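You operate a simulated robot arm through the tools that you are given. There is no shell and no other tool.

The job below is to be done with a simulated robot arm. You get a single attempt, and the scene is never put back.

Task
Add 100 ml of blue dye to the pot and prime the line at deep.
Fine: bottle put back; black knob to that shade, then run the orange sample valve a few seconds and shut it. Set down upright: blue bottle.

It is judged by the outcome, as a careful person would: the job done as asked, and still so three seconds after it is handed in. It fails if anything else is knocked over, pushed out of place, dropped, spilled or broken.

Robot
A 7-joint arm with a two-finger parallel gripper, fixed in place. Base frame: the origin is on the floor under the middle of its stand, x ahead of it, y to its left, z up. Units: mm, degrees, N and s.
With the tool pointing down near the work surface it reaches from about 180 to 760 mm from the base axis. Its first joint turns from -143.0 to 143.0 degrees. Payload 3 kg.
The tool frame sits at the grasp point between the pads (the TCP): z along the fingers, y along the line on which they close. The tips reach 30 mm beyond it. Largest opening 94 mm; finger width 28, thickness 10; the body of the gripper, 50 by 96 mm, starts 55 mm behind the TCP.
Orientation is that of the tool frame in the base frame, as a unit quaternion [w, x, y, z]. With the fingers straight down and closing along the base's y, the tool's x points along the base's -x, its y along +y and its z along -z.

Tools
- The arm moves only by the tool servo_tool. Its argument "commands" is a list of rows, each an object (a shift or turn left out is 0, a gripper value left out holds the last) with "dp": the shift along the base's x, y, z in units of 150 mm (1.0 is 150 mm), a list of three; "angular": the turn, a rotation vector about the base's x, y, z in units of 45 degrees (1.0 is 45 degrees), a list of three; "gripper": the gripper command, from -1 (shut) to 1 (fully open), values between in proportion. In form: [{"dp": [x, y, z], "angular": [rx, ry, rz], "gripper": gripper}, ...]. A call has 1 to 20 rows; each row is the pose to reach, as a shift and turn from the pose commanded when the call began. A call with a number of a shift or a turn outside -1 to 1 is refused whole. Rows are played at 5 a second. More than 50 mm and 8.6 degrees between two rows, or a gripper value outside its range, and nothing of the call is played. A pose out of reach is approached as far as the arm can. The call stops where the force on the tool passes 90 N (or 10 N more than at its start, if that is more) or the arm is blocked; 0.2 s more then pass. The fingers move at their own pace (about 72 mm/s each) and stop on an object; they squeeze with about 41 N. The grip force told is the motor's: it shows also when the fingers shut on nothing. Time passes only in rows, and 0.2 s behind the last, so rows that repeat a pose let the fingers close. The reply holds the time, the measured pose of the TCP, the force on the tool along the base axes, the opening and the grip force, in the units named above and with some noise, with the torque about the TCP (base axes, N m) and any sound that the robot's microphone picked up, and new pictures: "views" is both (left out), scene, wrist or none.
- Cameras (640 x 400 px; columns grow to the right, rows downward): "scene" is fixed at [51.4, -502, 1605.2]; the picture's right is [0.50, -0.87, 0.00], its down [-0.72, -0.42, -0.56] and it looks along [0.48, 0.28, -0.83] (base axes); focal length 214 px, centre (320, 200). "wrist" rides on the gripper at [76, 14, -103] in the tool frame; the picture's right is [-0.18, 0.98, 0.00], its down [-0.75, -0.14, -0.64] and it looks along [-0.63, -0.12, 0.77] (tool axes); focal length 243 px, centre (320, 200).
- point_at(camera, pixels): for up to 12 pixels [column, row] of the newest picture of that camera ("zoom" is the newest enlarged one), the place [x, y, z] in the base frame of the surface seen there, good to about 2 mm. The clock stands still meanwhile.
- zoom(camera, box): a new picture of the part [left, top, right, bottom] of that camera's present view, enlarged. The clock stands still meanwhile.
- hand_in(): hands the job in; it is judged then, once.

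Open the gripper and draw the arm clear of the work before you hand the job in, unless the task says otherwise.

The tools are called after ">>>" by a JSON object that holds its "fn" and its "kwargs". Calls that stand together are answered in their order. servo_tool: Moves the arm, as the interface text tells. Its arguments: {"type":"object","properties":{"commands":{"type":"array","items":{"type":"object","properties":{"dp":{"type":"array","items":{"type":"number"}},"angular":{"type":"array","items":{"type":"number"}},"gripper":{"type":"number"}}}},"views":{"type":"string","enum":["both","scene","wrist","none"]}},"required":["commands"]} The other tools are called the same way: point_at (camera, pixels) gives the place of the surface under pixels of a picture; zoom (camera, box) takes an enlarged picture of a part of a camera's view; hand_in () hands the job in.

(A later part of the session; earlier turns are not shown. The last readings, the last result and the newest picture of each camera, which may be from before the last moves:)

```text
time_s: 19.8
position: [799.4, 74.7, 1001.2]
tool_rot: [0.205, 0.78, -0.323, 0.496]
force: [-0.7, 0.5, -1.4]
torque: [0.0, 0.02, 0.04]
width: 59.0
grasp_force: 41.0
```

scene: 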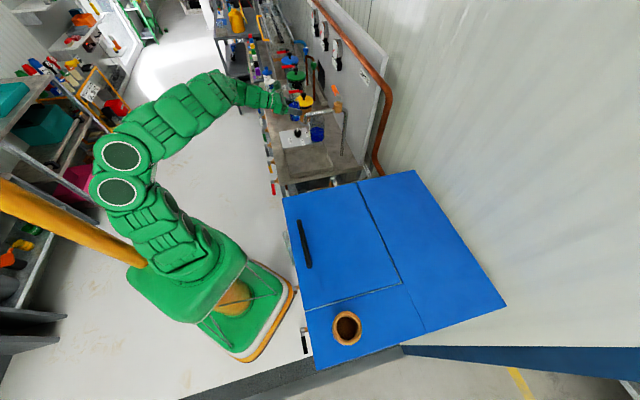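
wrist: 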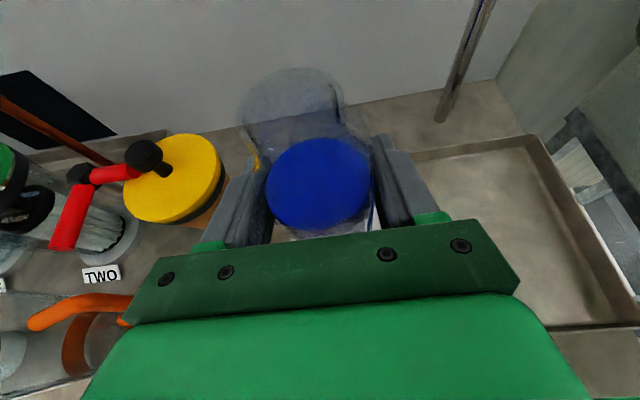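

At (799,75,1001) with heading about -45°. I'll zoom on the scene camera to see the bottle relative to the pot and spout and to measure the pot rim.

>>> {"fn": "zoom", "kwargs": {"camera": "scene", "box": [265, 85, 345, 145]}}

>>> {"fn": "zoom", "kwargs": {"camera": "wrist", "box": [220, 50, 380, 150]}}

>>> {"fn": "point_at", "kwargs": {"camera": "wrist", "pixels": [[290, 69], [240, 100], [343, 100], [245, 80], [335, 80], [300, 70], [270, 75], [318, 73], [290, 90], [320, 180], [300, 150], [340, 200]]}}

```text
6.67 times, centred on (305, 115) of scene
```

zoom: 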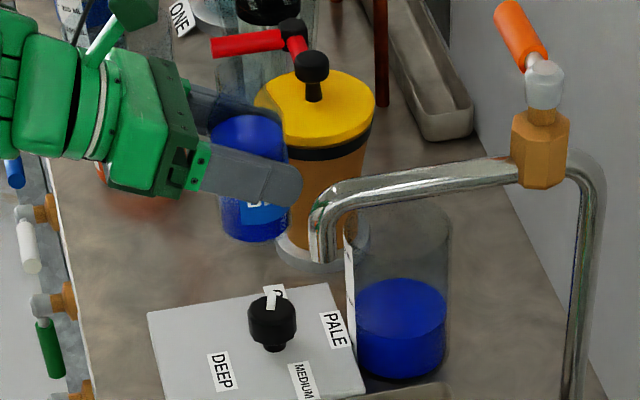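

```text
4.00 times, centred on (300, 100) of wrist
```

zoom: 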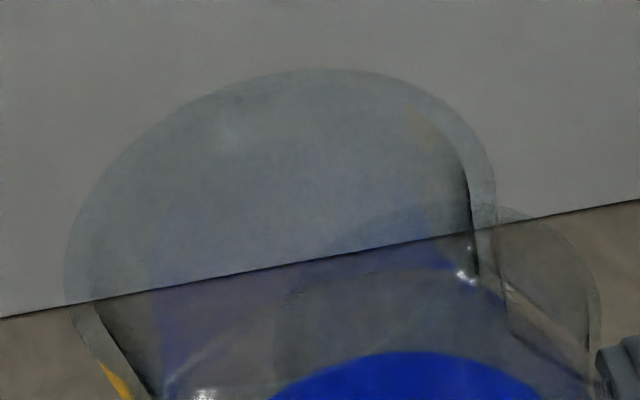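

```text
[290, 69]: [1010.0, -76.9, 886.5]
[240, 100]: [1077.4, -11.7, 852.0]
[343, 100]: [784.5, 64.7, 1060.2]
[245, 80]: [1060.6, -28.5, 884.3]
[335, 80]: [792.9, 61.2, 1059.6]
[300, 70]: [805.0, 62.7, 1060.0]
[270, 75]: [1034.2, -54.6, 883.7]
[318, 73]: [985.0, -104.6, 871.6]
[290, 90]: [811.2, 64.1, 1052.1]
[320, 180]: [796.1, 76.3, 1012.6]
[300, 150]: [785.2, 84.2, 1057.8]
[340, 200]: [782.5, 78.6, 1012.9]
```

The bottle's rim is at TCP+59 and its liquid at TCP+12. I'll move to the right side of the pot, still upright and above its rim, at (823,-55,1010), so that tilting toward +x+y brings the mouth over the pot.

>>> {"fn": "servo_tool", "kwargs": {"commands": [{"dp": [0.02, -0.1, 0.02]}, {"dp": [0.05, -0.27, 0.06]}, {"dp": [0.08, -0.45, 0.06]}, {"dp": [0.11, -0.63, 0.06]}, {"dp": [0.14, -0.79, 0.06]}, {"dp": [0.157, -0.865, 0.06]}, {"dp": [0.157, -0.865, 0.06]}], "views": "both"}}

>>> {"fn": "zoom", "kwargs": {"camera": "scene", "box": [275, 85, 355, 145]}}

```text
time_s: 21.4
position: [824.1, -55.7, 1010.3]
tool_rot: [0.204, 0.78, -0.322, 0.496]
force: [-0.4, -0.4, -1.2]
torque: [0.0, 0.02, 0.04]
width: 59.2
grasp_force: 41.1
```

scene: 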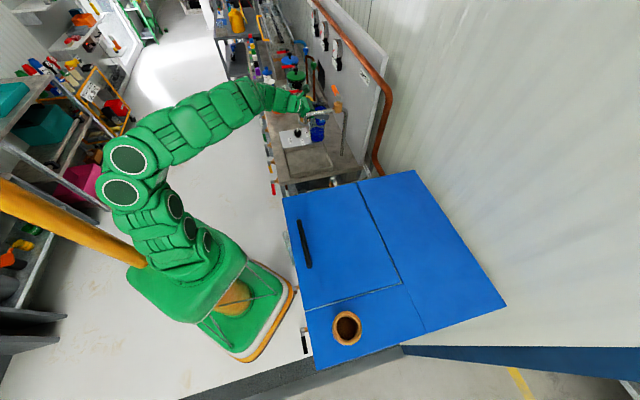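
wrist: 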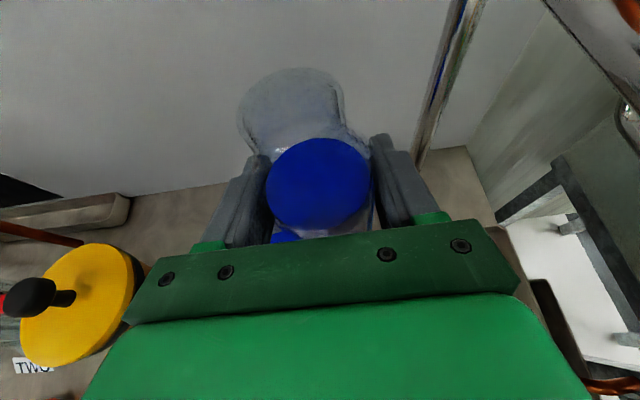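

```text
6.67 times, centred on (315, 115) of scene
```

zoom: 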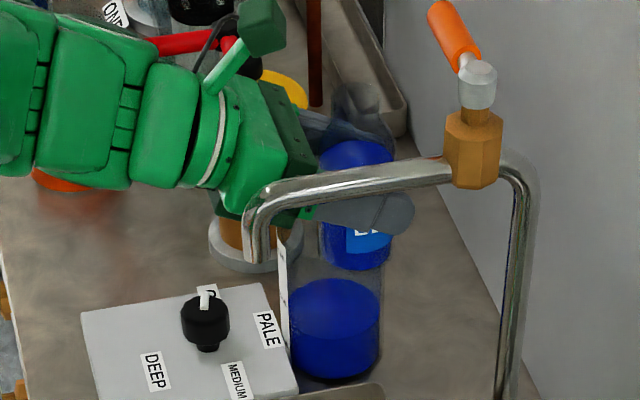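

The scene zoom shows the pot's liquid surface clearly at (335,305). I'll take a careful baseline of the level and rim before tilting.

>>> {"fn": "point_at", "kwargs": {"camera": "zoom", "pixels": [[335, 300], [320, 300], [350, 300], [335, 312], [335, 290], [310, 305], [360, 305], [345, 320], [325, 318], [335, 260], [300, 240], [350, 150]]}}

>>> {"fn": "zoom", "kwargs": {"camera": "scene", "box": [305, 105, 335, 145]}}

```text
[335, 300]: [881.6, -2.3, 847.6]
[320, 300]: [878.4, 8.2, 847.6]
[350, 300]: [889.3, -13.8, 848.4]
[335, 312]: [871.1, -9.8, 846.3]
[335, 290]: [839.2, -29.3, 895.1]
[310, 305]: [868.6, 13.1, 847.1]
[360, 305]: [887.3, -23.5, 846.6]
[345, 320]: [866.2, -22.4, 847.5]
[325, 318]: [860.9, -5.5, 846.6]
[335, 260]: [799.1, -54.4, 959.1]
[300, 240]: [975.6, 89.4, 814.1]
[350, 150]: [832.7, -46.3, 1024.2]
```

```text
10.00 times, centred on (320, 125) of scene
```

zoom: 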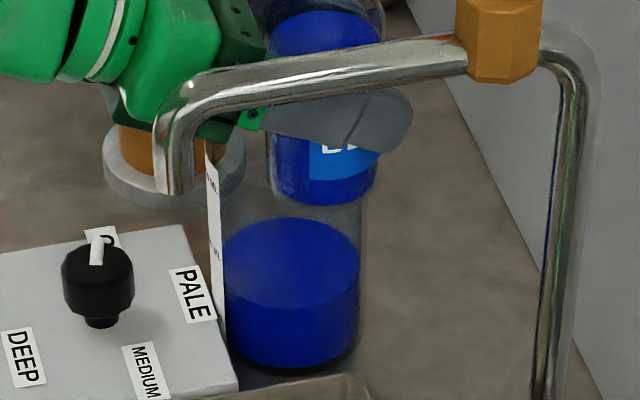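

Baseline level by the scene camera is z≈847.2, so +100 ml means z≈867.8. I'll tilt the bottle 45° toward the pot now (no pour is expected yet at this angle) and look.

>>> {"fn": "servo_tool", "kwargs": {"commands": [{"dp": [0.0, 0.0, -0.045], "angular": [-0.118, 0.118, 0]}, {"dp": [0.0, 0.0, -0.09], "angular": [-0.236, 0.236, 0]}, {"dp": [0.0, 0.0, -0.135], "angular": [-0.354, 0.354, 0]}, {"dp": [0.005, 0.0, -0.18], "angular": [-0.471, 0.471, 0]}, {"dp": [0.01, 0.005, -0.22], "angular": [-0.589, 0.589, 0]}, {"dp": [0.011, 0.007, -0.267], "angular": [-0.707, 0.707, 0]}, {"dp": [0.011, 0.007, -0.267], "angular": [-0.707, 0.707, 0]}], "views": "both"}}

>>> {"fn": "zoom", "kwargs": {"camera": "scene", "box": [290, 85, 350, 145]}}

```text
time_s: 23.0
position: [826.8, -55.2, 968.1]
tool_rot: [0.487, 0.8, -0.108, 0.333]
force: [-0.6, 0.3, -1.5]
torque: [0.05, -0.01, 0.0]
width: 59.3
grasp_force: 40.9
```

scene: 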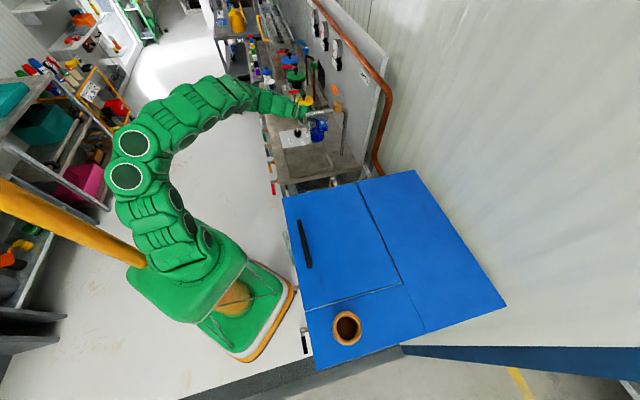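
wrist: 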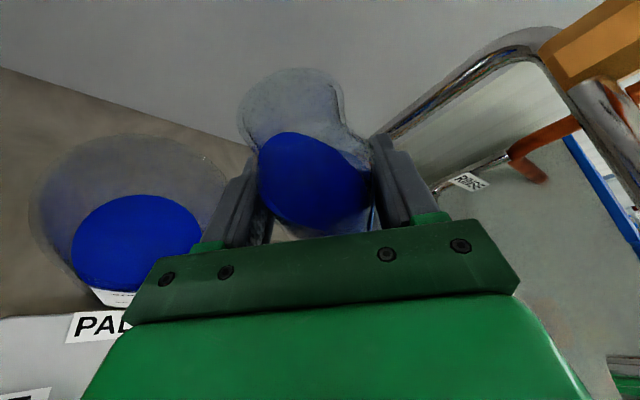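

```text
6.67 times, centred on (320, 115) of scene
```

zoom: 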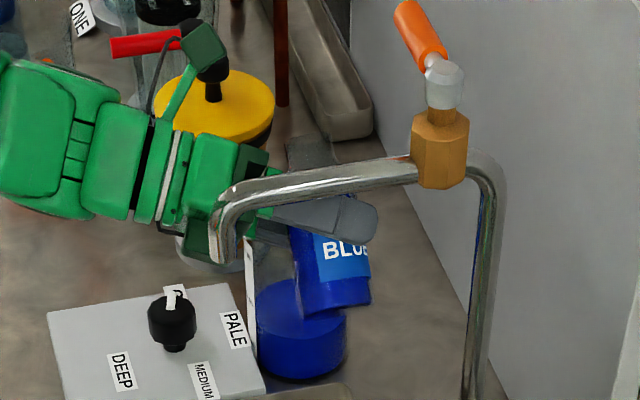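

Tilted 45° with nothing poured: the pot's rim and liquid are visible at (135,215) in the wrist view. I'll tilt to 60°, keeping the lip inside the pot's near rim.

>>> {"fn": "servo_tool", "kwargs": {"commands": [{"dp": [-0.018, -0.012, -0.029], "angular": [-0.118, 0.118, 0]}, {"dp": [-0.035, -0.025, -0.055], "angular": [-0.236, 0.236, 0]}, {"dp": [-0.035, -0.025, -0.055], "angular": [-0.236, 0.236, 0]}], "views": "both"}}

>>> {"fn": "zoom", "kwargs": {"camera": "scene", "box": [300, 105, 340, 145]}}

>>> {"fn": "point_at", "kwargs": {"camera": "zoom", "pixels": [[240, 300], [260, 300], [280, 310], [300, 310], [250, 320], [270, 330], [230, 290], [300, 325]]}}

>>> {"fn": "zoom", "kwargs": {"camera": "wrist", "box": [20, 40, 420, 290]}}

```text
time_s: 23.8
position: [820.4, -58.4, 958.9]
tool_rot: [0.567, 0.778, -0.031, 0.267]
force: [-0.2, 0.4, -1.6]
torque: [-0.01, 0.02, 0.02]
width: 59.1
grasp_force: 41.4
```

scene: 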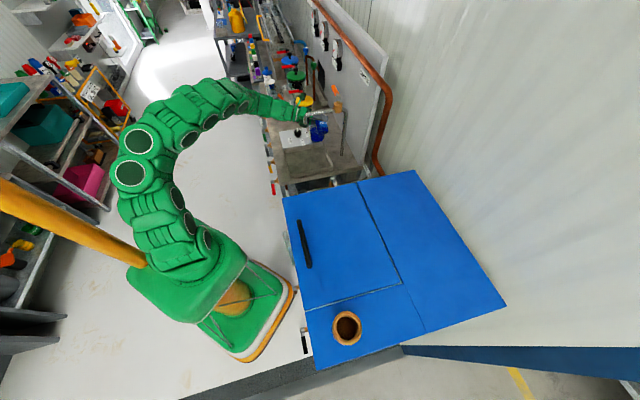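
wrist: 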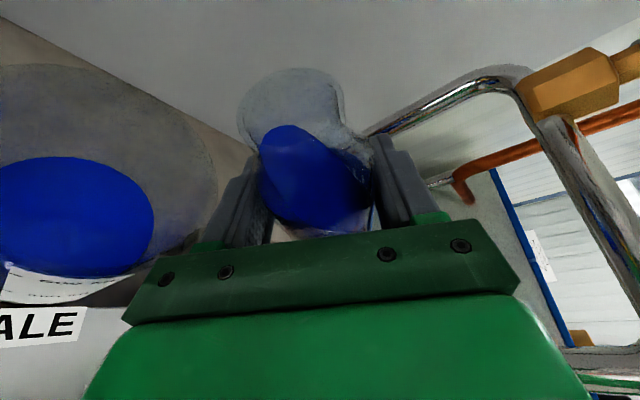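

```text
10.00 times, centred on (320, 125) of scene
```

zoom: 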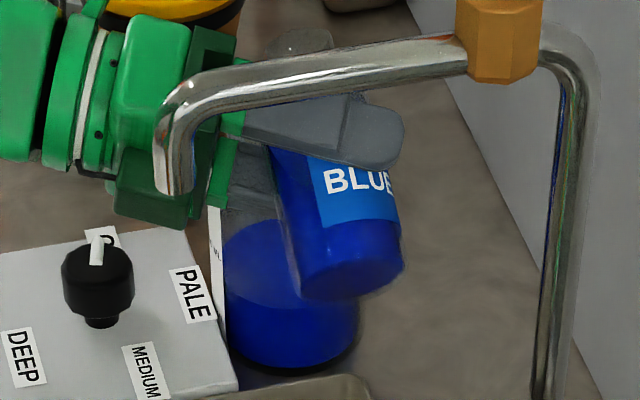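

```text
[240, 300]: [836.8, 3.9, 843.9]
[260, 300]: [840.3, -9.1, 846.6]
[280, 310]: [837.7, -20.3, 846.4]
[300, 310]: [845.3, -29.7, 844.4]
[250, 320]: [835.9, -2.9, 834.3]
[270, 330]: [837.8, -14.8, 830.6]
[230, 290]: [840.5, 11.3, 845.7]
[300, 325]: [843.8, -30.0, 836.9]
```

```text
1.60 times, centred on (220, 165) of wrist
```

zoom: 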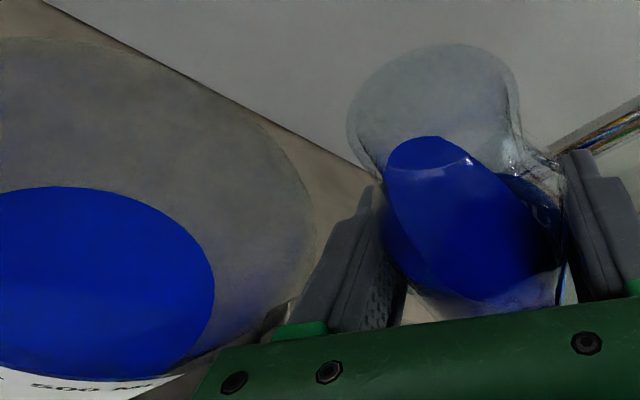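

At 60° the bottle's liquid is just reaching the shoulder, and nothing has poured. I'll go to 66° and hold, then check the level.

>>> {"fn": "servo_tool", "kwargs": {"commands": [{"dp": [0.001, -0.005, 0.006], "angular": [-0.047, 0.047, 0]}, {"dp": [0.001, -0.01, 0.011], "angular": [-0.094, 0.094, 0]}, {"dp": [0.001, -0.01, 0.011], "angular": [-0.094, 0.094, 0]}], "views": "wrist"}}

>>> {"fn": "zoom", "kwargs": {"camera": "wrist", "box": [0, 40, 400, 290]}}

>>> {"fn": "point_at", "kwargs": {"camera": "wrist", "pixels": [[20, 200], [50, 190], [80, 200], [50, 220], [90, 220], [30, 240], [110, 210], [15, 170]]}}

```text
time_s: 24.6
position: [820.5, -59.1, 962.0]
tool_rot: [0.595, 0.767, -0.001, 0.24]
force: [0.5, -0.4, -2.4]
torque: [0.01, -0.04, 0.0]
width: 59.0
grasp_force: 41.0
```

wrist: 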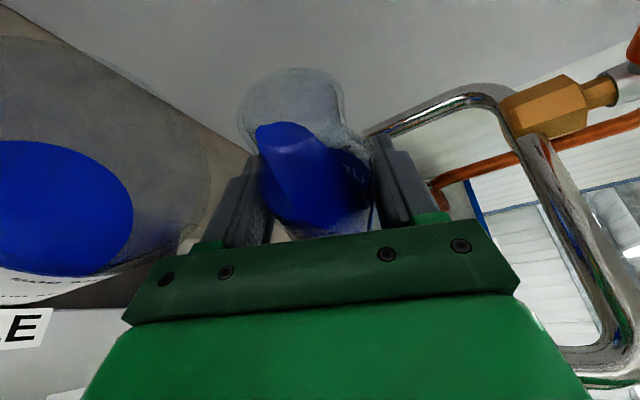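

```text
1.60 times, centred on (200, 165) of wrist
```

zoom: 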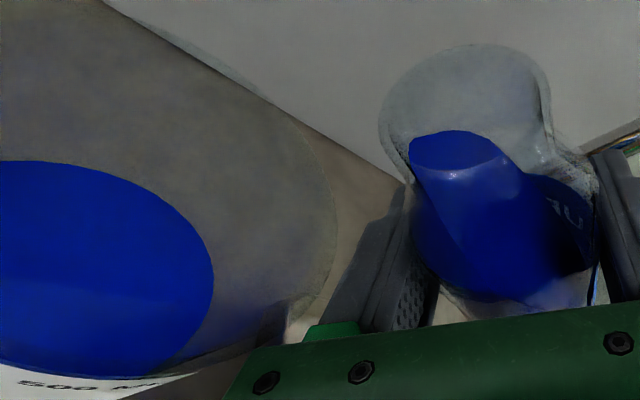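

```text
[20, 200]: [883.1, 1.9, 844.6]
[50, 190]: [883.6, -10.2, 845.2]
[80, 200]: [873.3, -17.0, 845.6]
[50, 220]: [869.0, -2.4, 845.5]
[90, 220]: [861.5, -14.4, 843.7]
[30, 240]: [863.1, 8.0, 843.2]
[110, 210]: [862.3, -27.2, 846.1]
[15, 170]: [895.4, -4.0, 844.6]
```

At 66° the liquid is at the start of the neck and the pot's level (wrist camera) is still z≈844.8, my wrist baseline. I'll tilt to about 71° and check.

>>> {"fn": "servo_tool", "kwargs": {"commands": [{"dp": [-0.002, -0.004, 0.012], "angular": [-0.039, 0.039, 0]}, {"dp": [-0.002, -0.008, 0.025], "angular": [-0.079, 0.079, 0]}, {"dp": [-0.002, -0.008, 0.025], "angular": [-0.079, 0.079, 0]}], "views": "wrist"}}

>>> {"fn": "zoom", "kwargs": {"camera": "wrist", "box": [0, 40, 400, 290]}}

>>> {"fn": "point_at", "kwargs": {"camera": "wrist", "pixels": [[20, 200], [50, 190], [80, 200], [50, 220], [90, 220], [30, 240], [100, 210], [15, 170]]}}

```text
time_s: 25.4
position: [820.4, -60.9, 965.6]
tool_rot: [0.618, 0.755, 0.026, 0.216]
force: [-0.2, 0.2, -2.3]
torque: [0.03, 0.02, 0.03]
width: 59.3
grasp_force: 41.0
```

wrist: 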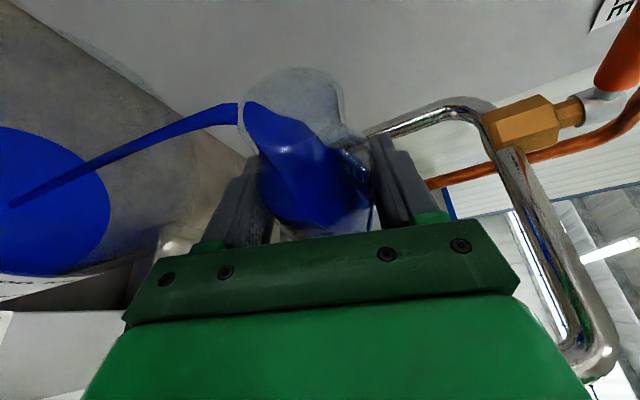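

```text
1.60 times, centred on (200, 165) of wrist
```

zoom: 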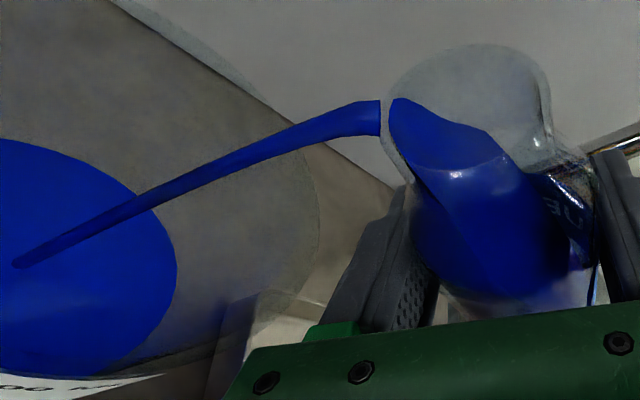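

```text
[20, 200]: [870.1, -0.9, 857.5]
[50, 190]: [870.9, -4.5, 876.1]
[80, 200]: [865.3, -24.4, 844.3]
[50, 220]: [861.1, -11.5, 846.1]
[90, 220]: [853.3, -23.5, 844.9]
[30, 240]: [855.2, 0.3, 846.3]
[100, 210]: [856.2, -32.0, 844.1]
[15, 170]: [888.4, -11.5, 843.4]
```

The pour has begun at 71°: the stream runs from the lip at (240,110) into the middle of the pot. I'll hold briefly and re-measure the level.

>>> {"fn": "servo_tool", "kwargs": {"commands": [{"dp": [0, 0, 0]}, {"dp": [0, 0, 0]}], "views": "wrist"}}

>>> {"fn": "point_at", "kwargs": {"camera": "wrist", "pixels": [[20, 220], [50, 215], [80, 200], [50, 230], [90, 220], [30, 240], [95, 210], [15, 160], [40, 160], [60, 240], [75, 220], [10, 240]]}}

```text
time_s: 26.0
position: [820.0, -60.8, 965.4]
tool_rot: [0.619, 0.755, 0.026, 0.215]
force: [-0.7, 0.3, -2.1]
torque: [0.01, 0.01, 0.0]
width: 59.1
grasp_force: 41.4
```

wrist: 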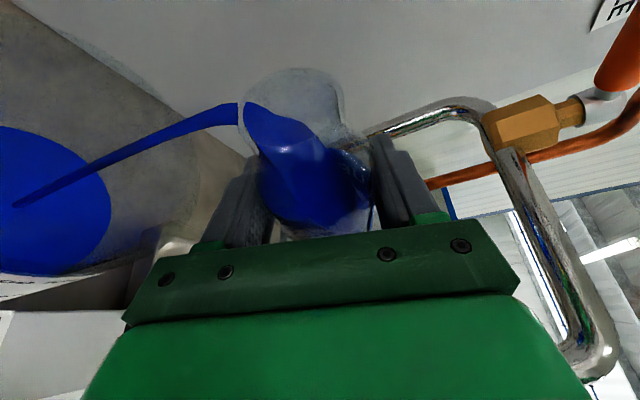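

```text
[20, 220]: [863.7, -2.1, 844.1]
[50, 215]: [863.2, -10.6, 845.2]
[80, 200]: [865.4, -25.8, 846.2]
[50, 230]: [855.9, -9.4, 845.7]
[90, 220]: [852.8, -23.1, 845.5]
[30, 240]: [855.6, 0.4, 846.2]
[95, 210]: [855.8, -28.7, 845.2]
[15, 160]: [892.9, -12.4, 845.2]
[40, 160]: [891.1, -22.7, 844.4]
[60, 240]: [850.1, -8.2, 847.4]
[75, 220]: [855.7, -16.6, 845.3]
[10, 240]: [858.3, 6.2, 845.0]
```

The level is about z=845.5, so only a few ml have gone in; the flow is gentle. I'll hold for another second or so.

>>> {"fn": "servo_tool", "kwargs": {"commands": [{"dp": [0, 0, 0]}, {"dp": [0, 0, 0]}, {"dp": [0, 0, 0]}, {"dp": [0, 0, 0]}, {"dp": [0, 0, 0]}], "views": "wrist"}}

>>> {"fn": "point_at", "kwargs": {"camera": "wrist", "pixels": [[20, 220], [50, 215], [80, 200], [50, 230], [90, 220], [30, 240], [95, 210], [15, 160], [40, 160], [60, 240], [75, 220], [10, 240]]}}

```text
time_s: 27.2
position: [819.6, -61.7, 966.3]
tool_rot: [0.618, 0.755, 0.026, 0.217]
force: [-0.3, 1.0, -1.6]
torque: [0.02, -0.03, 0.04]
width: 59.0
grasp_force: 41.0
```

wrist: 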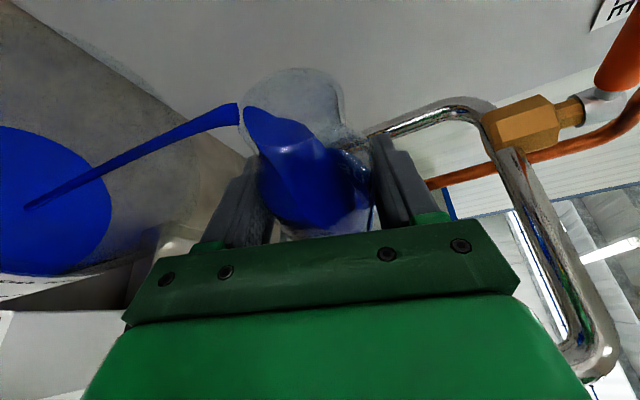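

```text
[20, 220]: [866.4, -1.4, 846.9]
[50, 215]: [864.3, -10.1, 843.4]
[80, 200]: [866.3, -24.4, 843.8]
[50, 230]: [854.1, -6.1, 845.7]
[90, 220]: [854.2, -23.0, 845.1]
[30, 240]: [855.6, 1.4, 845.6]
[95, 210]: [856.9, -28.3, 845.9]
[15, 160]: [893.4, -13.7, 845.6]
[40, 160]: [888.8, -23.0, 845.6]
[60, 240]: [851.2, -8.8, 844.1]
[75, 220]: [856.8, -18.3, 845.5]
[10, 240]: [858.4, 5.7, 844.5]
```

The stream is thinning (level still about 845), so the flow self-limits at this tilt. I'll tilt 4° further to 75° and hold about a second.

>>> {"fn": "servo_tool", "kwargs": {"commands": [{"dp": [0.001, 0.004, 0.014], "angular": [-0.031, 0.031, 0]}, {"dp": [0.002, 0.006, 0.028], "angular": [-0.063, 0.063, 0]}, {"dp": [0.002, 0.006, 0.028], "angular": [-0.063, 0.063, 0]}, {"dp": [0.002, 0.006, 0.028], "angular": [-0.063, 0.063, 0]}, {"dp": [0.002, 0.006, 0.028], "angular": [-0.063, 0.063, 0]}], "views": "both"}}

>>> {"fn": "point_at", "kwargs": {"camera": "wrist", "pixels": [[20, 220], [50, 215], [80, 200], [50, 230], [70, 220], [30, 240], [75, 190], [15, 150], [40, 150], [60, 240], [75, 220], [10, 240]]}}

>>> {"fn": "zoom", "kwargs": {"camera": "scene", "box": [300, 105, 340, 145]}}

```text
time_s: 28.4
position: [821.2, -60.7, 970.3]
tool_rot: [0.636, 0.745, 0.047, 0.197]
force: [-0.6, -0.2, -2.6]
torque: [0.01, -0.02, 0.01]
width: 59.1
grasp_force: 40.8
```

scene: 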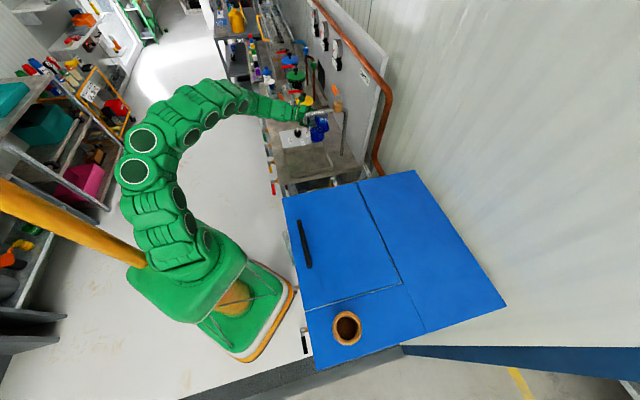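
wrist: 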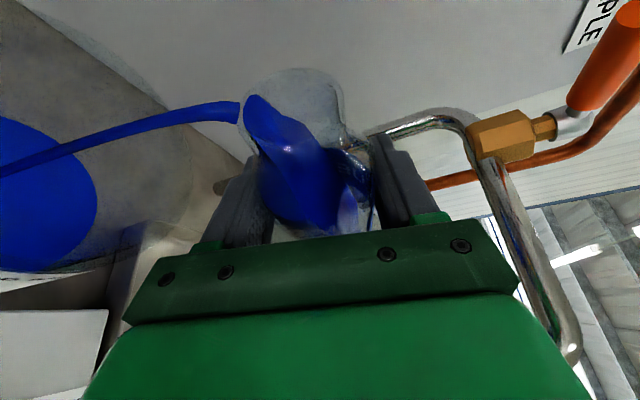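

```text
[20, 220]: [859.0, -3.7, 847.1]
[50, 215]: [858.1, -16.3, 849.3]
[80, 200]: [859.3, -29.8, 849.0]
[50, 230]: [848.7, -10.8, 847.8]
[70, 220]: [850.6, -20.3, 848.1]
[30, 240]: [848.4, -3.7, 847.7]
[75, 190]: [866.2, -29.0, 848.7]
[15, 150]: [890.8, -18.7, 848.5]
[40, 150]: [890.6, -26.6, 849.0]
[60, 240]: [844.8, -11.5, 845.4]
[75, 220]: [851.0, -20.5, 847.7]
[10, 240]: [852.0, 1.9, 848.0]
```

```text
10.00 times, centred on (320, 125) of scene
```

zoom: 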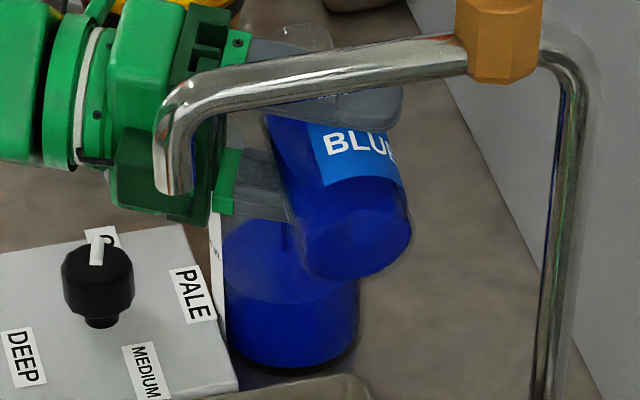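

The level is now about z=848.0 (+3 mm, roughly 15 ml). I'll check where the stream lands by pointing along it.

>>> {"fn": "point_at", "kwargs": {"camera": "wrist", "pixels": [[3, 168], [20, 163], [50, 150], [80, 137], [120, 122], [160, 113], [200, 108], [232, 112]]}}

>>> {"fn": "zoom", "kwargs": {"camera": "scene", "box": [308, 118, 332, 142]}}

```text
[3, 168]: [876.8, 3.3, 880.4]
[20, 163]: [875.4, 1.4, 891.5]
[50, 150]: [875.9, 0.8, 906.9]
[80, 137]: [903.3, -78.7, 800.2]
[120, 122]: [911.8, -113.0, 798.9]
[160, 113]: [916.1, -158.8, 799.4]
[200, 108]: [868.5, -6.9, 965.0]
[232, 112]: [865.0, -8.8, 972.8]
```

```text
16.00 times, centred on (320, 130) of scene
```

zoom: 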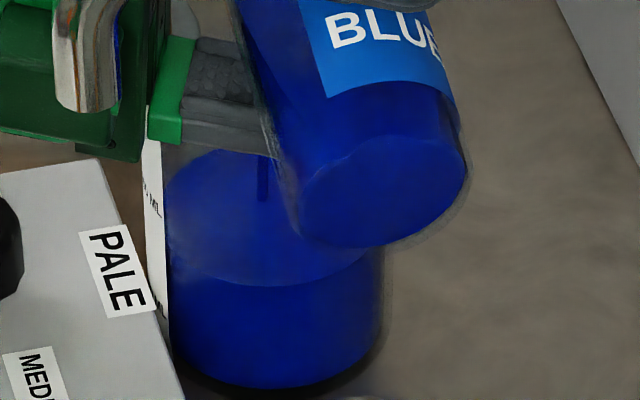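

The stream falls at about (877,4), near the pot's centre. I'll keep holding for another second and re-measure.

>>> {"fn": "servo_tool", "kwargs": {"commands": [{"dp": [0, 0, 0]}, {"dp": [0, 0, 0]}, {"dp": [0, 0, 0]}, {"dp": [0, 0, 0]}, {"dp": [0, 0, 0]}], "views": "wrist"}}

>>> {"fn": "point_at", "kwargs": {"camera": "wrist", "pixels": [[20, 220], [50, 215], [80, 200], [50, 230], [70, 220], [30, 240], [75, 190], [15, 150], [40, 150], [60, 240], [75, 220], [10, 240]]}}

```text
time_s: 29.6
position: [820.1, -60.5, 971.1]
tool_rot: [0.636, 0.745, 0.047, 0.197]
force: [0.0, 0.7, -1.3]
torque: [-0.02, 0.04, -0.01]
width: 58.9
grasp_force: 40.8
```

wrist: 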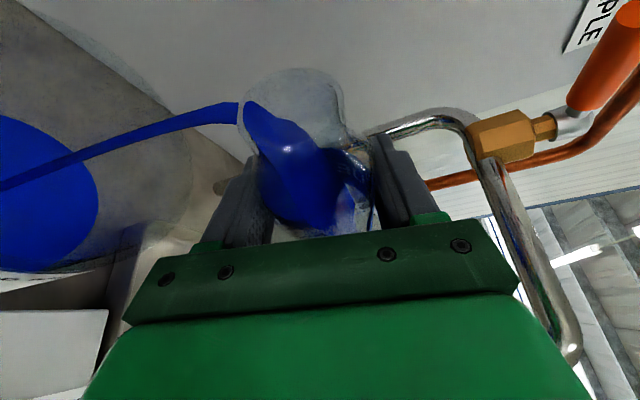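

```text
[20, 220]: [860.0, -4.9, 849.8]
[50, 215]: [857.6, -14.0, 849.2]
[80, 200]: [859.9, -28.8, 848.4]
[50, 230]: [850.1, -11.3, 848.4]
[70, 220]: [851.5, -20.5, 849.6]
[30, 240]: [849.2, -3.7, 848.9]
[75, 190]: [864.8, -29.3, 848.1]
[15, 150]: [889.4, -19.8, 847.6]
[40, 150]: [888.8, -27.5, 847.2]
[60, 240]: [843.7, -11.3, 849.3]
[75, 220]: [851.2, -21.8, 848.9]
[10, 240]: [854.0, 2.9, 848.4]
```

Level about z=848.7 (roughly 19 ml in) and the flow is dropping again. Next I tilt to 80° and hold.

>>> {"fn": "servo_tool", "kwargs": {"commands": [{"dp": [0.001, 0.001, 0.017], "angular": [-0.039, 0.039, 0]}, {"dp": [0.001, 0.001, 0.034], "angular": [-0.079, 0.079, 0]}, {"dp": [0.001, 0.001, 0.034], "angular": [-0.079, 0.079, 0]}, {"dp": [0.001, 0.001, 0.034], "angular": [-0.079, 0.079, 0]}, {"dp": [0.001, 0.001, 0.034], "angular": [-0.079, 0.079, 0]}, {"dp": [0.001, 0.001, 0.034], "angular": [-0.079, 0.079, 0]}], "views": "wrist"}}

>>> {"fn": "point_at", "kwargs": {"camera": "wrist", "pixels": [[20, 220], [40, 215], [60, 200], [40, 230], [60, 220], [20, 240], [65, 190], [15, 210], [30, 200], [50, 240], [70, 210], [5, 235]]}}

>>> {"fn": "zoom", "kwargs": {"camera": "scene", "box": [308, 118, 332, 142]}}

```text
time_s: 31.0
position: [820.1, -60.5, 975.7]
tool_rot: [0.657, 0.73, 0.073, 0.171]
force: [-0.2, -0.2, -2.3]
torque: [-0.05, 0.0, -0.01]
width: 59.1
grasp_force: 40.9
```

wrist: 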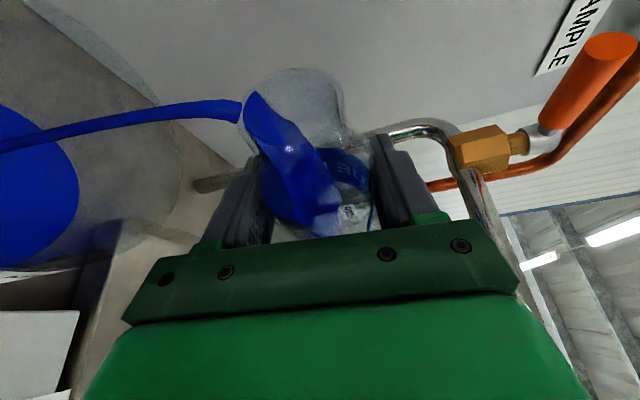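

```text
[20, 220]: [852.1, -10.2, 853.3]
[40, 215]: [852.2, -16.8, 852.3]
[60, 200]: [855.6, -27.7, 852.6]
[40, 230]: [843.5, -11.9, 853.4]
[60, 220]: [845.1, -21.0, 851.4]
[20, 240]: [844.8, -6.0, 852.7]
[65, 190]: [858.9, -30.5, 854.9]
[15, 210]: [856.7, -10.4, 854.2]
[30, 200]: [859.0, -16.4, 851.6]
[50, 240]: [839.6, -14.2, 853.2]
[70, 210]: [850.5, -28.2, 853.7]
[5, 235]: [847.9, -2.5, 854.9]
```

```text
16.00 times, centred on (320, 130) of scene
```

zoom: 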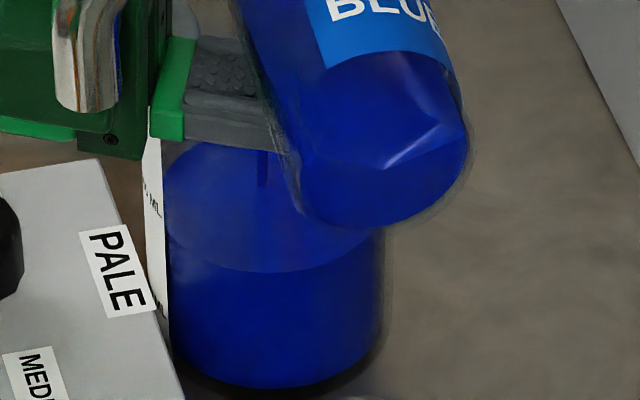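

Level about z=853.2 (roughly 41 ml in); the stream still lands mid-pot. I'll hold another second and check.

>>> {"fn": "servo_tool", "kwargs": {"commands": [{"dp": [0, 0, 0]}, {"dp": [0, 0, 0]}, {"dp": [0, 0, 0]}, {"dp": [0, 0, 0]}, {"dp": [0, 0, 0]}], "views": "wrist"}}

>>> {"fn": "point_at", "kwargs": {"camera": "wrist", "pixels": [[20, 220], [40, 215], [60, 200], [40, 230], [60, 220], [20, 240], [65, 190], [15, 210], [30, 200], [50, 240], [70, 210], [5, 235]]}}

>>> {"fn": "zoom", "kwargs": {"camera": "scene", "box": [308, 118, 332, 142]}}

>>> {"fn": "point_at", "kwargs": {"camera": "zoom", "pixels": [[200, 200], [220, 180], [220, 220], [240, 200], [260, 230], [280, 245], [200, 230], [190, 180], [290, 260], [240, 250]]}}

```text
time_s: 32.2
position: [818.5, -60.0, 976.1]
tool_rot: [0.657, 0.73, 0.072, 0.172]
force: [-0.6, -0.8, -0.7]
torque: [-0.01, -0.03, -0.02]
width: 59.2
grasp_force: 41.2
```

wrist: 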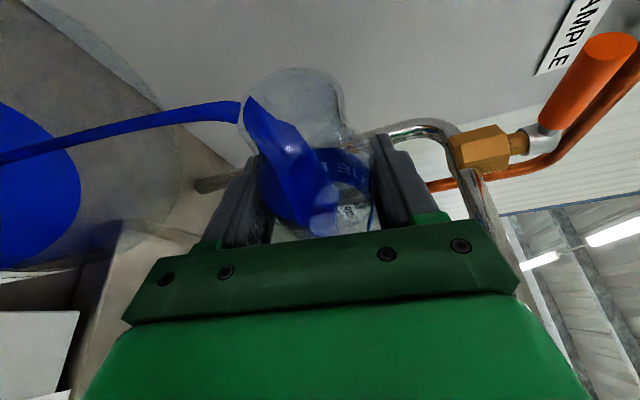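

```text
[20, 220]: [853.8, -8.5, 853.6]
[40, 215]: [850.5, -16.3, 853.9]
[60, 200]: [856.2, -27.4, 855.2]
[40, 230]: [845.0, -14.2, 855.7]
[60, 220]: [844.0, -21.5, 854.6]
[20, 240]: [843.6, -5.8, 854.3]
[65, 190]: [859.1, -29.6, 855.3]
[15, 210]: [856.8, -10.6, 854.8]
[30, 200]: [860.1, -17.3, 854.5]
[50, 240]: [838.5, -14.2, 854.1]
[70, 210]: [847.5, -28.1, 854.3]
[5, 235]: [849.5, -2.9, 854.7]
```

```text
16.00 times, centred on (320, 130) of scene
```

zoom: 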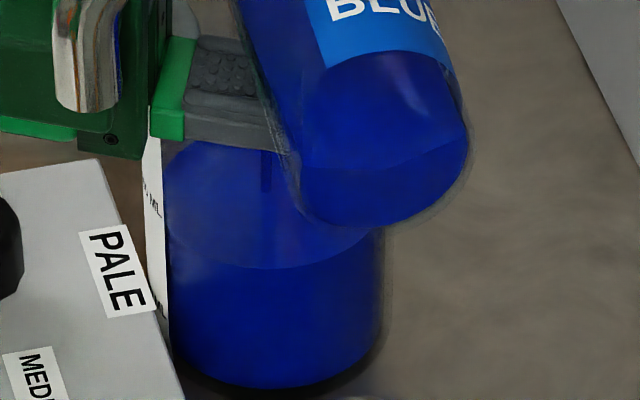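

```text
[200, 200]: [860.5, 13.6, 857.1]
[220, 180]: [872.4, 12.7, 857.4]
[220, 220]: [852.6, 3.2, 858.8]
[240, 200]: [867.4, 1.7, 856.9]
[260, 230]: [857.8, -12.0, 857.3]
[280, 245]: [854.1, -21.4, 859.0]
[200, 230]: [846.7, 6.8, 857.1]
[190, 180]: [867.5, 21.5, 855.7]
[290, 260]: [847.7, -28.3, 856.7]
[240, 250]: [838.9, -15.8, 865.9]
```

Both cameras agree: about +10 mm, roughly 48 ml in. I'll tilt to 85° and hold about a second.

>>> {"fn": "servo_tool", "kwargs": {"commands": [{"dp": [0.005, 0.001, 0.017], "angular": [-0.039, 0.039, 0]}, {"dp": [0.008, 0.002, 0.034], "angular": [-0.079, 0.079, 0]}, {"dp": [0.008, 0.002, 0.034], "angular": [-0.079, 0.079, 0]}, {"dp": [0.008, 0.002, 0.034], "angular": [-0.079, 0.079, 0]}, {"dp": [0.008, 0.002, 0.034], "angular": [-0.079, 0.079, 0]}], "views": "wrist"}}

>>> {"fn": "point_at", "kwargs": {"camera": "wrist", "pixels": [[20, 220], [35, 215], [45, 200], [30, 230], [40, 210], [15, 240], [45, 190], [15, 210], [30, 200], [30, 240], [50, 200], [5, 235]]}}

>>> {"fn": "zoom", "kwargs": {"camera": "scene", "box": [308, 118, 332, 142]}}

>>> {"fn": "point_at", "kwargs": {"camera": "zoom", "pixels": [[200, 200], [220, 180], [220, 210], [240, 200], [260, 220], [280, 235], [200, 215], [190, 180], [290, 240], [230, 220]]}}

```text
time_s: 33.4
position: [822.3, -60.8, 980.3]
tool_rot: [0.677, 0.714, 0.098, 0.147]
force: [0.7, -0.2, 0.0]
torque: [0.01, 0.01, 0.0]
width: 58.6
grasp_force: 41.1
```

wrist: 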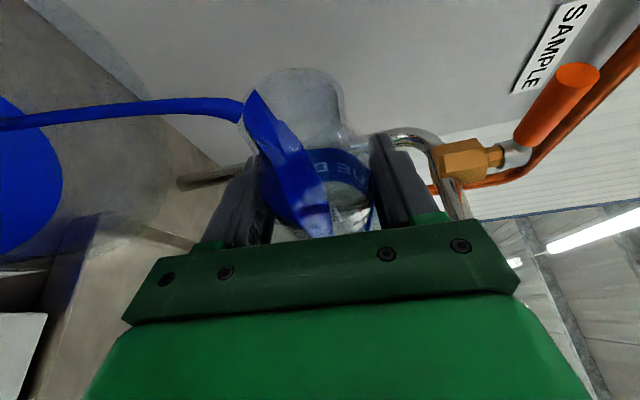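

```text
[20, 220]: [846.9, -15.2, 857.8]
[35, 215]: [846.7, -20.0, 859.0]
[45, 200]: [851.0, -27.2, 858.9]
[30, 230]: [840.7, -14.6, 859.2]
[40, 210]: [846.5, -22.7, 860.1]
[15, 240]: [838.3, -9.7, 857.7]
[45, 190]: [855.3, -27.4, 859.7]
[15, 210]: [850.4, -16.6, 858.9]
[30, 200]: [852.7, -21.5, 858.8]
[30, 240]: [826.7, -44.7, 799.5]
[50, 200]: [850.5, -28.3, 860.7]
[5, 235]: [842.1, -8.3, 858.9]
```

```text
16.00 times, centred on (320, 130) of scene
```

zoom: 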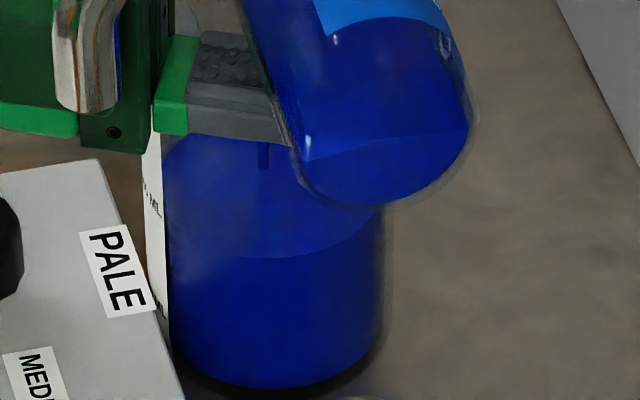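

```text
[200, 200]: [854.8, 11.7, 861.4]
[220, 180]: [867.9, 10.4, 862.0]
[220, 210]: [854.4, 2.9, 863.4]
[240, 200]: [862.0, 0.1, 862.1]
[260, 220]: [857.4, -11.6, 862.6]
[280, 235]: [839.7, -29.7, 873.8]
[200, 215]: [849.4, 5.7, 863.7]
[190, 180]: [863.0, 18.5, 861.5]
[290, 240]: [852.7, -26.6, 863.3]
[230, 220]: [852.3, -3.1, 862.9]
```

About 70–74 ml is in. I'll hold 0.8 s more at this tilt and re-measure before the last increments.

>>> {"fn": "servo_tool", "kwargs": {"commands": [{"dp": [0, 0, 0]}, {"dp": [0, 0, 0]}, {"dp": [0, 0, 0]}], "views": "wrist"}}

>>> {"fn": "point_at", "kwargs": {"camera": "wrist", "pixels": [[20, 220], [35, 215], [45, 200], [30, 225], [40, 210], [10, 240], [45, 190], [15, 210], [30, 200], [20, 230], [50, 200], [5, 235]]}}

>>> {"fn": "zoom", "kwargs": {"camera": "scene", "box": [308, 118, 332, 142]}}

>>> {"fn": "point_at", "kwargs": {"camera": "zoom", "pixels": [[200, 200], [220, 180], [220, 210], [240, 200], [250, 220], [210, 170], [200, 215], [190, 180], [290, 225], [230, 220], [180, 190], [240, 180]]}}

```text
time_s: 34.2
position: [820.7, -60.6, 979.8]
tool_rot: [0.677, 0.715, 0.099, 0.146]
force: [0.3, -0.5, -0.9]
torque: [0.0, -0.01, -0.01]
width: 58.8
grasp_force: 40.8
```

wrist: 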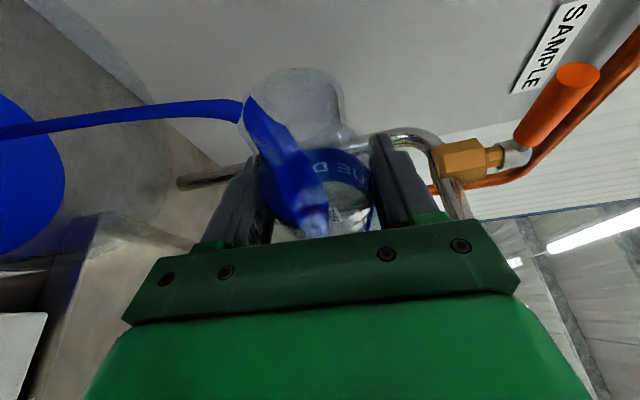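

```text
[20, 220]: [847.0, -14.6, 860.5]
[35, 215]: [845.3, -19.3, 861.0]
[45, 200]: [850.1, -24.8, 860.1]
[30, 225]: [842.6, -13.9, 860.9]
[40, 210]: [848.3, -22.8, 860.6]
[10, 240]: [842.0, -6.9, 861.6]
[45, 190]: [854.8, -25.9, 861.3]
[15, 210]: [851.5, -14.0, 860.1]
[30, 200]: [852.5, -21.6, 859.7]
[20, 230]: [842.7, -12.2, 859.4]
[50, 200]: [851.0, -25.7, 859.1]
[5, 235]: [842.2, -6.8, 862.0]
```

```text
16.00 times, centred on (320, 130) of scene
```

zoom: 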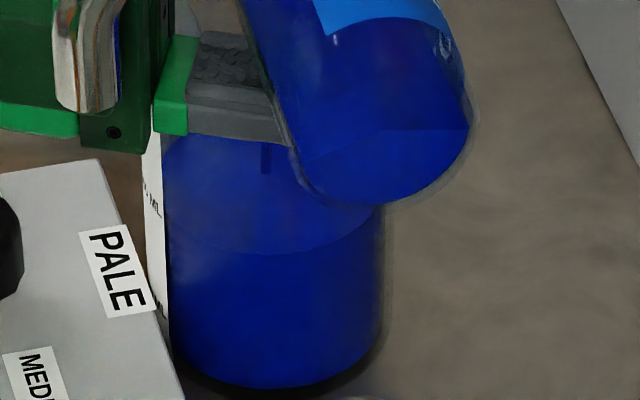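

```text
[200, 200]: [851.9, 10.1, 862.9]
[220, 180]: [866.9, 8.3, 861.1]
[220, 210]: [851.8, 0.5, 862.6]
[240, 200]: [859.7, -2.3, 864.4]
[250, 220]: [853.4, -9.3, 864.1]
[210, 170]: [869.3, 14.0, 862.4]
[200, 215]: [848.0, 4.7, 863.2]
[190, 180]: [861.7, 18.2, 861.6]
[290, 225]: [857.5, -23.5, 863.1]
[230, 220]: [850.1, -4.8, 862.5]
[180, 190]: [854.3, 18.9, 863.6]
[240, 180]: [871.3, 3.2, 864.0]
```

Both cameras now agree on about +15.75 mm, i.e. about 76 ml. About 24 ml remain; I'll tilt 4° more to 89° and hold briefly.

>>> {"fn": "servo_tool", "kwargs": {"commands": [{"dp": [0.002, 0.003, 0.014], "angular": [-0.031, 0.031, 0]}, {"dp": [0.004, 0.006, 0.028], "angular": [-0.063, 0.063, 0]}, {"dp": [0.004, 0.006, 0.028], "angular": [-0.063, 0.063, 0]}], "views": "wrist"}}

>>> {"fn": "point_at", "kwargs": {"camera": "wrist", "pixels": [[20, 210], [30, 205], [40, 190], [20, 220], [30, 200], [10, 230], [40, 180], [15, 200], [30, 190], [10, 220], [45, 190], [5, 225]]}}

>>> {"fn": "zoom", "kwargs": {"camera": "scene", "box": [308, 118, 332, 142]}}

>>> {"fn": "point_at", "kwargs": {"camera": "zoom", "pixels": [[200, 200], [220, 180], [220, 205], [240, 200], [250, 210], [210, 165], [200, 210], [190, 180], [290, 215], [230, 210], [180, 185], [240, 180]]}}

```text
time_s: 35.0
position: [821.6, -59.3, 984.4]
tool_rot: [0.692, 0.701, 0.117, 0.127]
force: [0.6, -0.1, -1.2]
torque: [0.01, 0.0, -0.01]
width: 58.9
grasp_force: 40.9
```

wrist: 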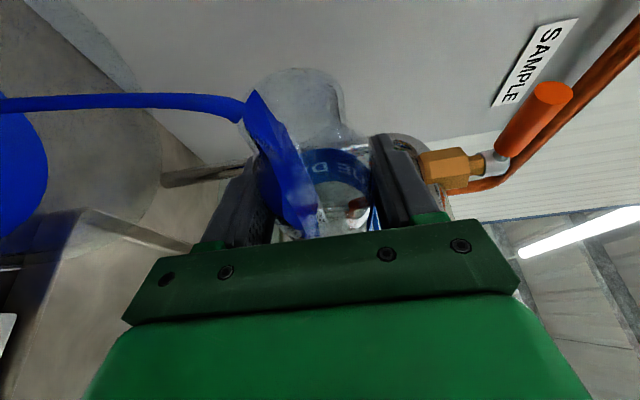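

```text
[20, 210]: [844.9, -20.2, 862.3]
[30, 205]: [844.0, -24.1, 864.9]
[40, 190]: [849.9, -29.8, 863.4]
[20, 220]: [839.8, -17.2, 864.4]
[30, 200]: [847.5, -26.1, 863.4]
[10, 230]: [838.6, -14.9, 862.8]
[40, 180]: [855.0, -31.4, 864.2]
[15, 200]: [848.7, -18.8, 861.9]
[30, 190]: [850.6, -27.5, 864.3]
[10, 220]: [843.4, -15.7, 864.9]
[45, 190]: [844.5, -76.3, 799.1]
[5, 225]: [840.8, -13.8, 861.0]
```

```text
16.00 times, centred on (320, 130) of scene
```

zoom: 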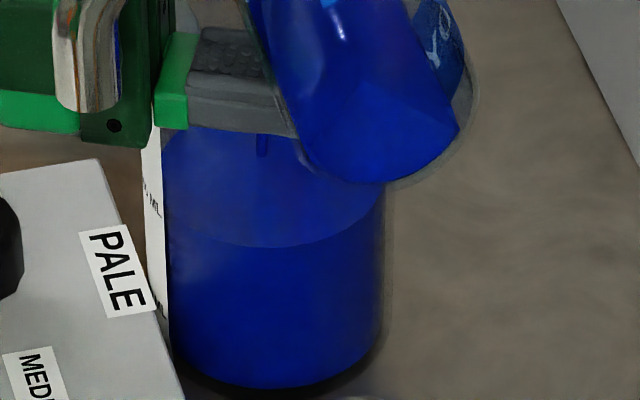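

```text
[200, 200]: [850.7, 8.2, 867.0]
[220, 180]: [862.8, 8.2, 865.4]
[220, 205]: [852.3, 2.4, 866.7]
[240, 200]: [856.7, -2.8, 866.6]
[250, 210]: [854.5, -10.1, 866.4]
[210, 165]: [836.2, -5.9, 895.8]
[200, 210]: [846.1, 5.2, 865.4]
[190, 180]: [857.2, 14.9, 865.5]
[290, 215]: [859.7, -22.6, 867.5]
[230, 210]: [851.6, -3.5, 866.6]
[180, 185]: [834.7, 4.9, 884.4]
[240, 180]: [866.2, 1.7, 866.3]
```

About 91–93 ml is in and it is flowing quickly. I'll hold one more step and then tilt back 12° to stop the stream.

>>> {"fn": "servo_tool", "kwargs": {"commands": [{"dp": [0, 0, 0]}, {"dp": [-0.006, -0.005, -0.045], "angular": [0.11, -0.11, 0]}, {"dp": [-0.01, -0.007, -0.08], "angular": [0.2, -0.2, 0]}], "views": "wrist"}}

>>> {"fn": "point_at", "kwargs": {"camera": "wrist", "pixels": [[20, 220], [40, 215], [60, 200], [40, 230], [60, 220], [20, 230], [65, 190], [15, 210], [30, 200], [50, 230], [60, 210], [5, 225]]}}

>>> {"fn": "zoom", "kwargs": {"camera": "scene", "box": [308, 118, 332, 142]}}

>>> {"fn": "point_at", "kwargs": {"camera": "zoom", "pixels": [[200, 200], [220, 180], [220, 205], [240, 200], [250, 210], [200, 190], [200, 210], [190, 180], [280, 220], [230, 210], [230, 190], [240, 180]]}}

```text
time_s: 35.8
position: [819.9, -60.5, 973.8]
tool_rot: [0.642, 0.741, 0.052, 0.191]
force: [0.4, -0.3, -1.1]
torque: [-0.03, -0.01, -0.01]
width: 59.2
grasp_force: 41.2
```

wrist: 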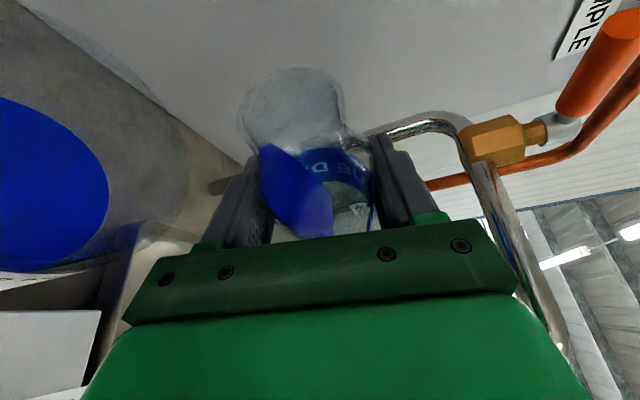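

```text
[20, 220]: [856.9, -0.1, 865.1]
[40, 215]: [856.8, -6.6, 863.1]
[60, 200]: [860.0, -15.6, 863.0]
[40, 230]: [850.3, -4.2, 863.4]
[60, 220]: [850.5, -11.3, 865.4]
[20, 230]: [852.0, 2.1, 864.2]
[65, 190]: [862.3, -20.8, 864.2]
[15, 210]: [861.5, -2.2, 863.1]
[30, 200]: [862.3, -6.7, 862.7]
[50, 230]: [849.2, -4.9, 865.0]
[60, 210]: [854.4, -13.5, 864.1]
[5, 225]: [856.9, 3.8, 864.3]
```

```text
16.00 times, centred on (320, 130) of scene
```

zoom: 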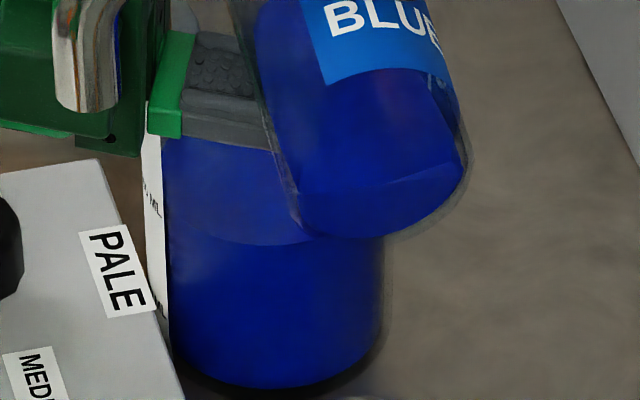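

```text
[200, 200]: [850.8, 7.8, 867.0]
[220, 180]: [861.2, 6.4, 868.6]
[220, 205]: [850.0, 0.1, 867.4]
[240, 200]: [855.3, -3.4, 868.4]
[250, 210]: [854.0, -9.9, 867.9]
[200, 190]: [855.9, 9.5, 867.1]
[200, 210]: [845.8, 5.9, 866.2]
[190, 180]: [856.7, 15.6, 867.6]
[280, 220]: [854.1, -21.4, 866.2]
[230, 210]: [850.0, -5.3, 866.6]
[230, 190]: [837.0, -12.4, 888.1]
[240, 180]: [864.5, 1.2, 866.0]
```

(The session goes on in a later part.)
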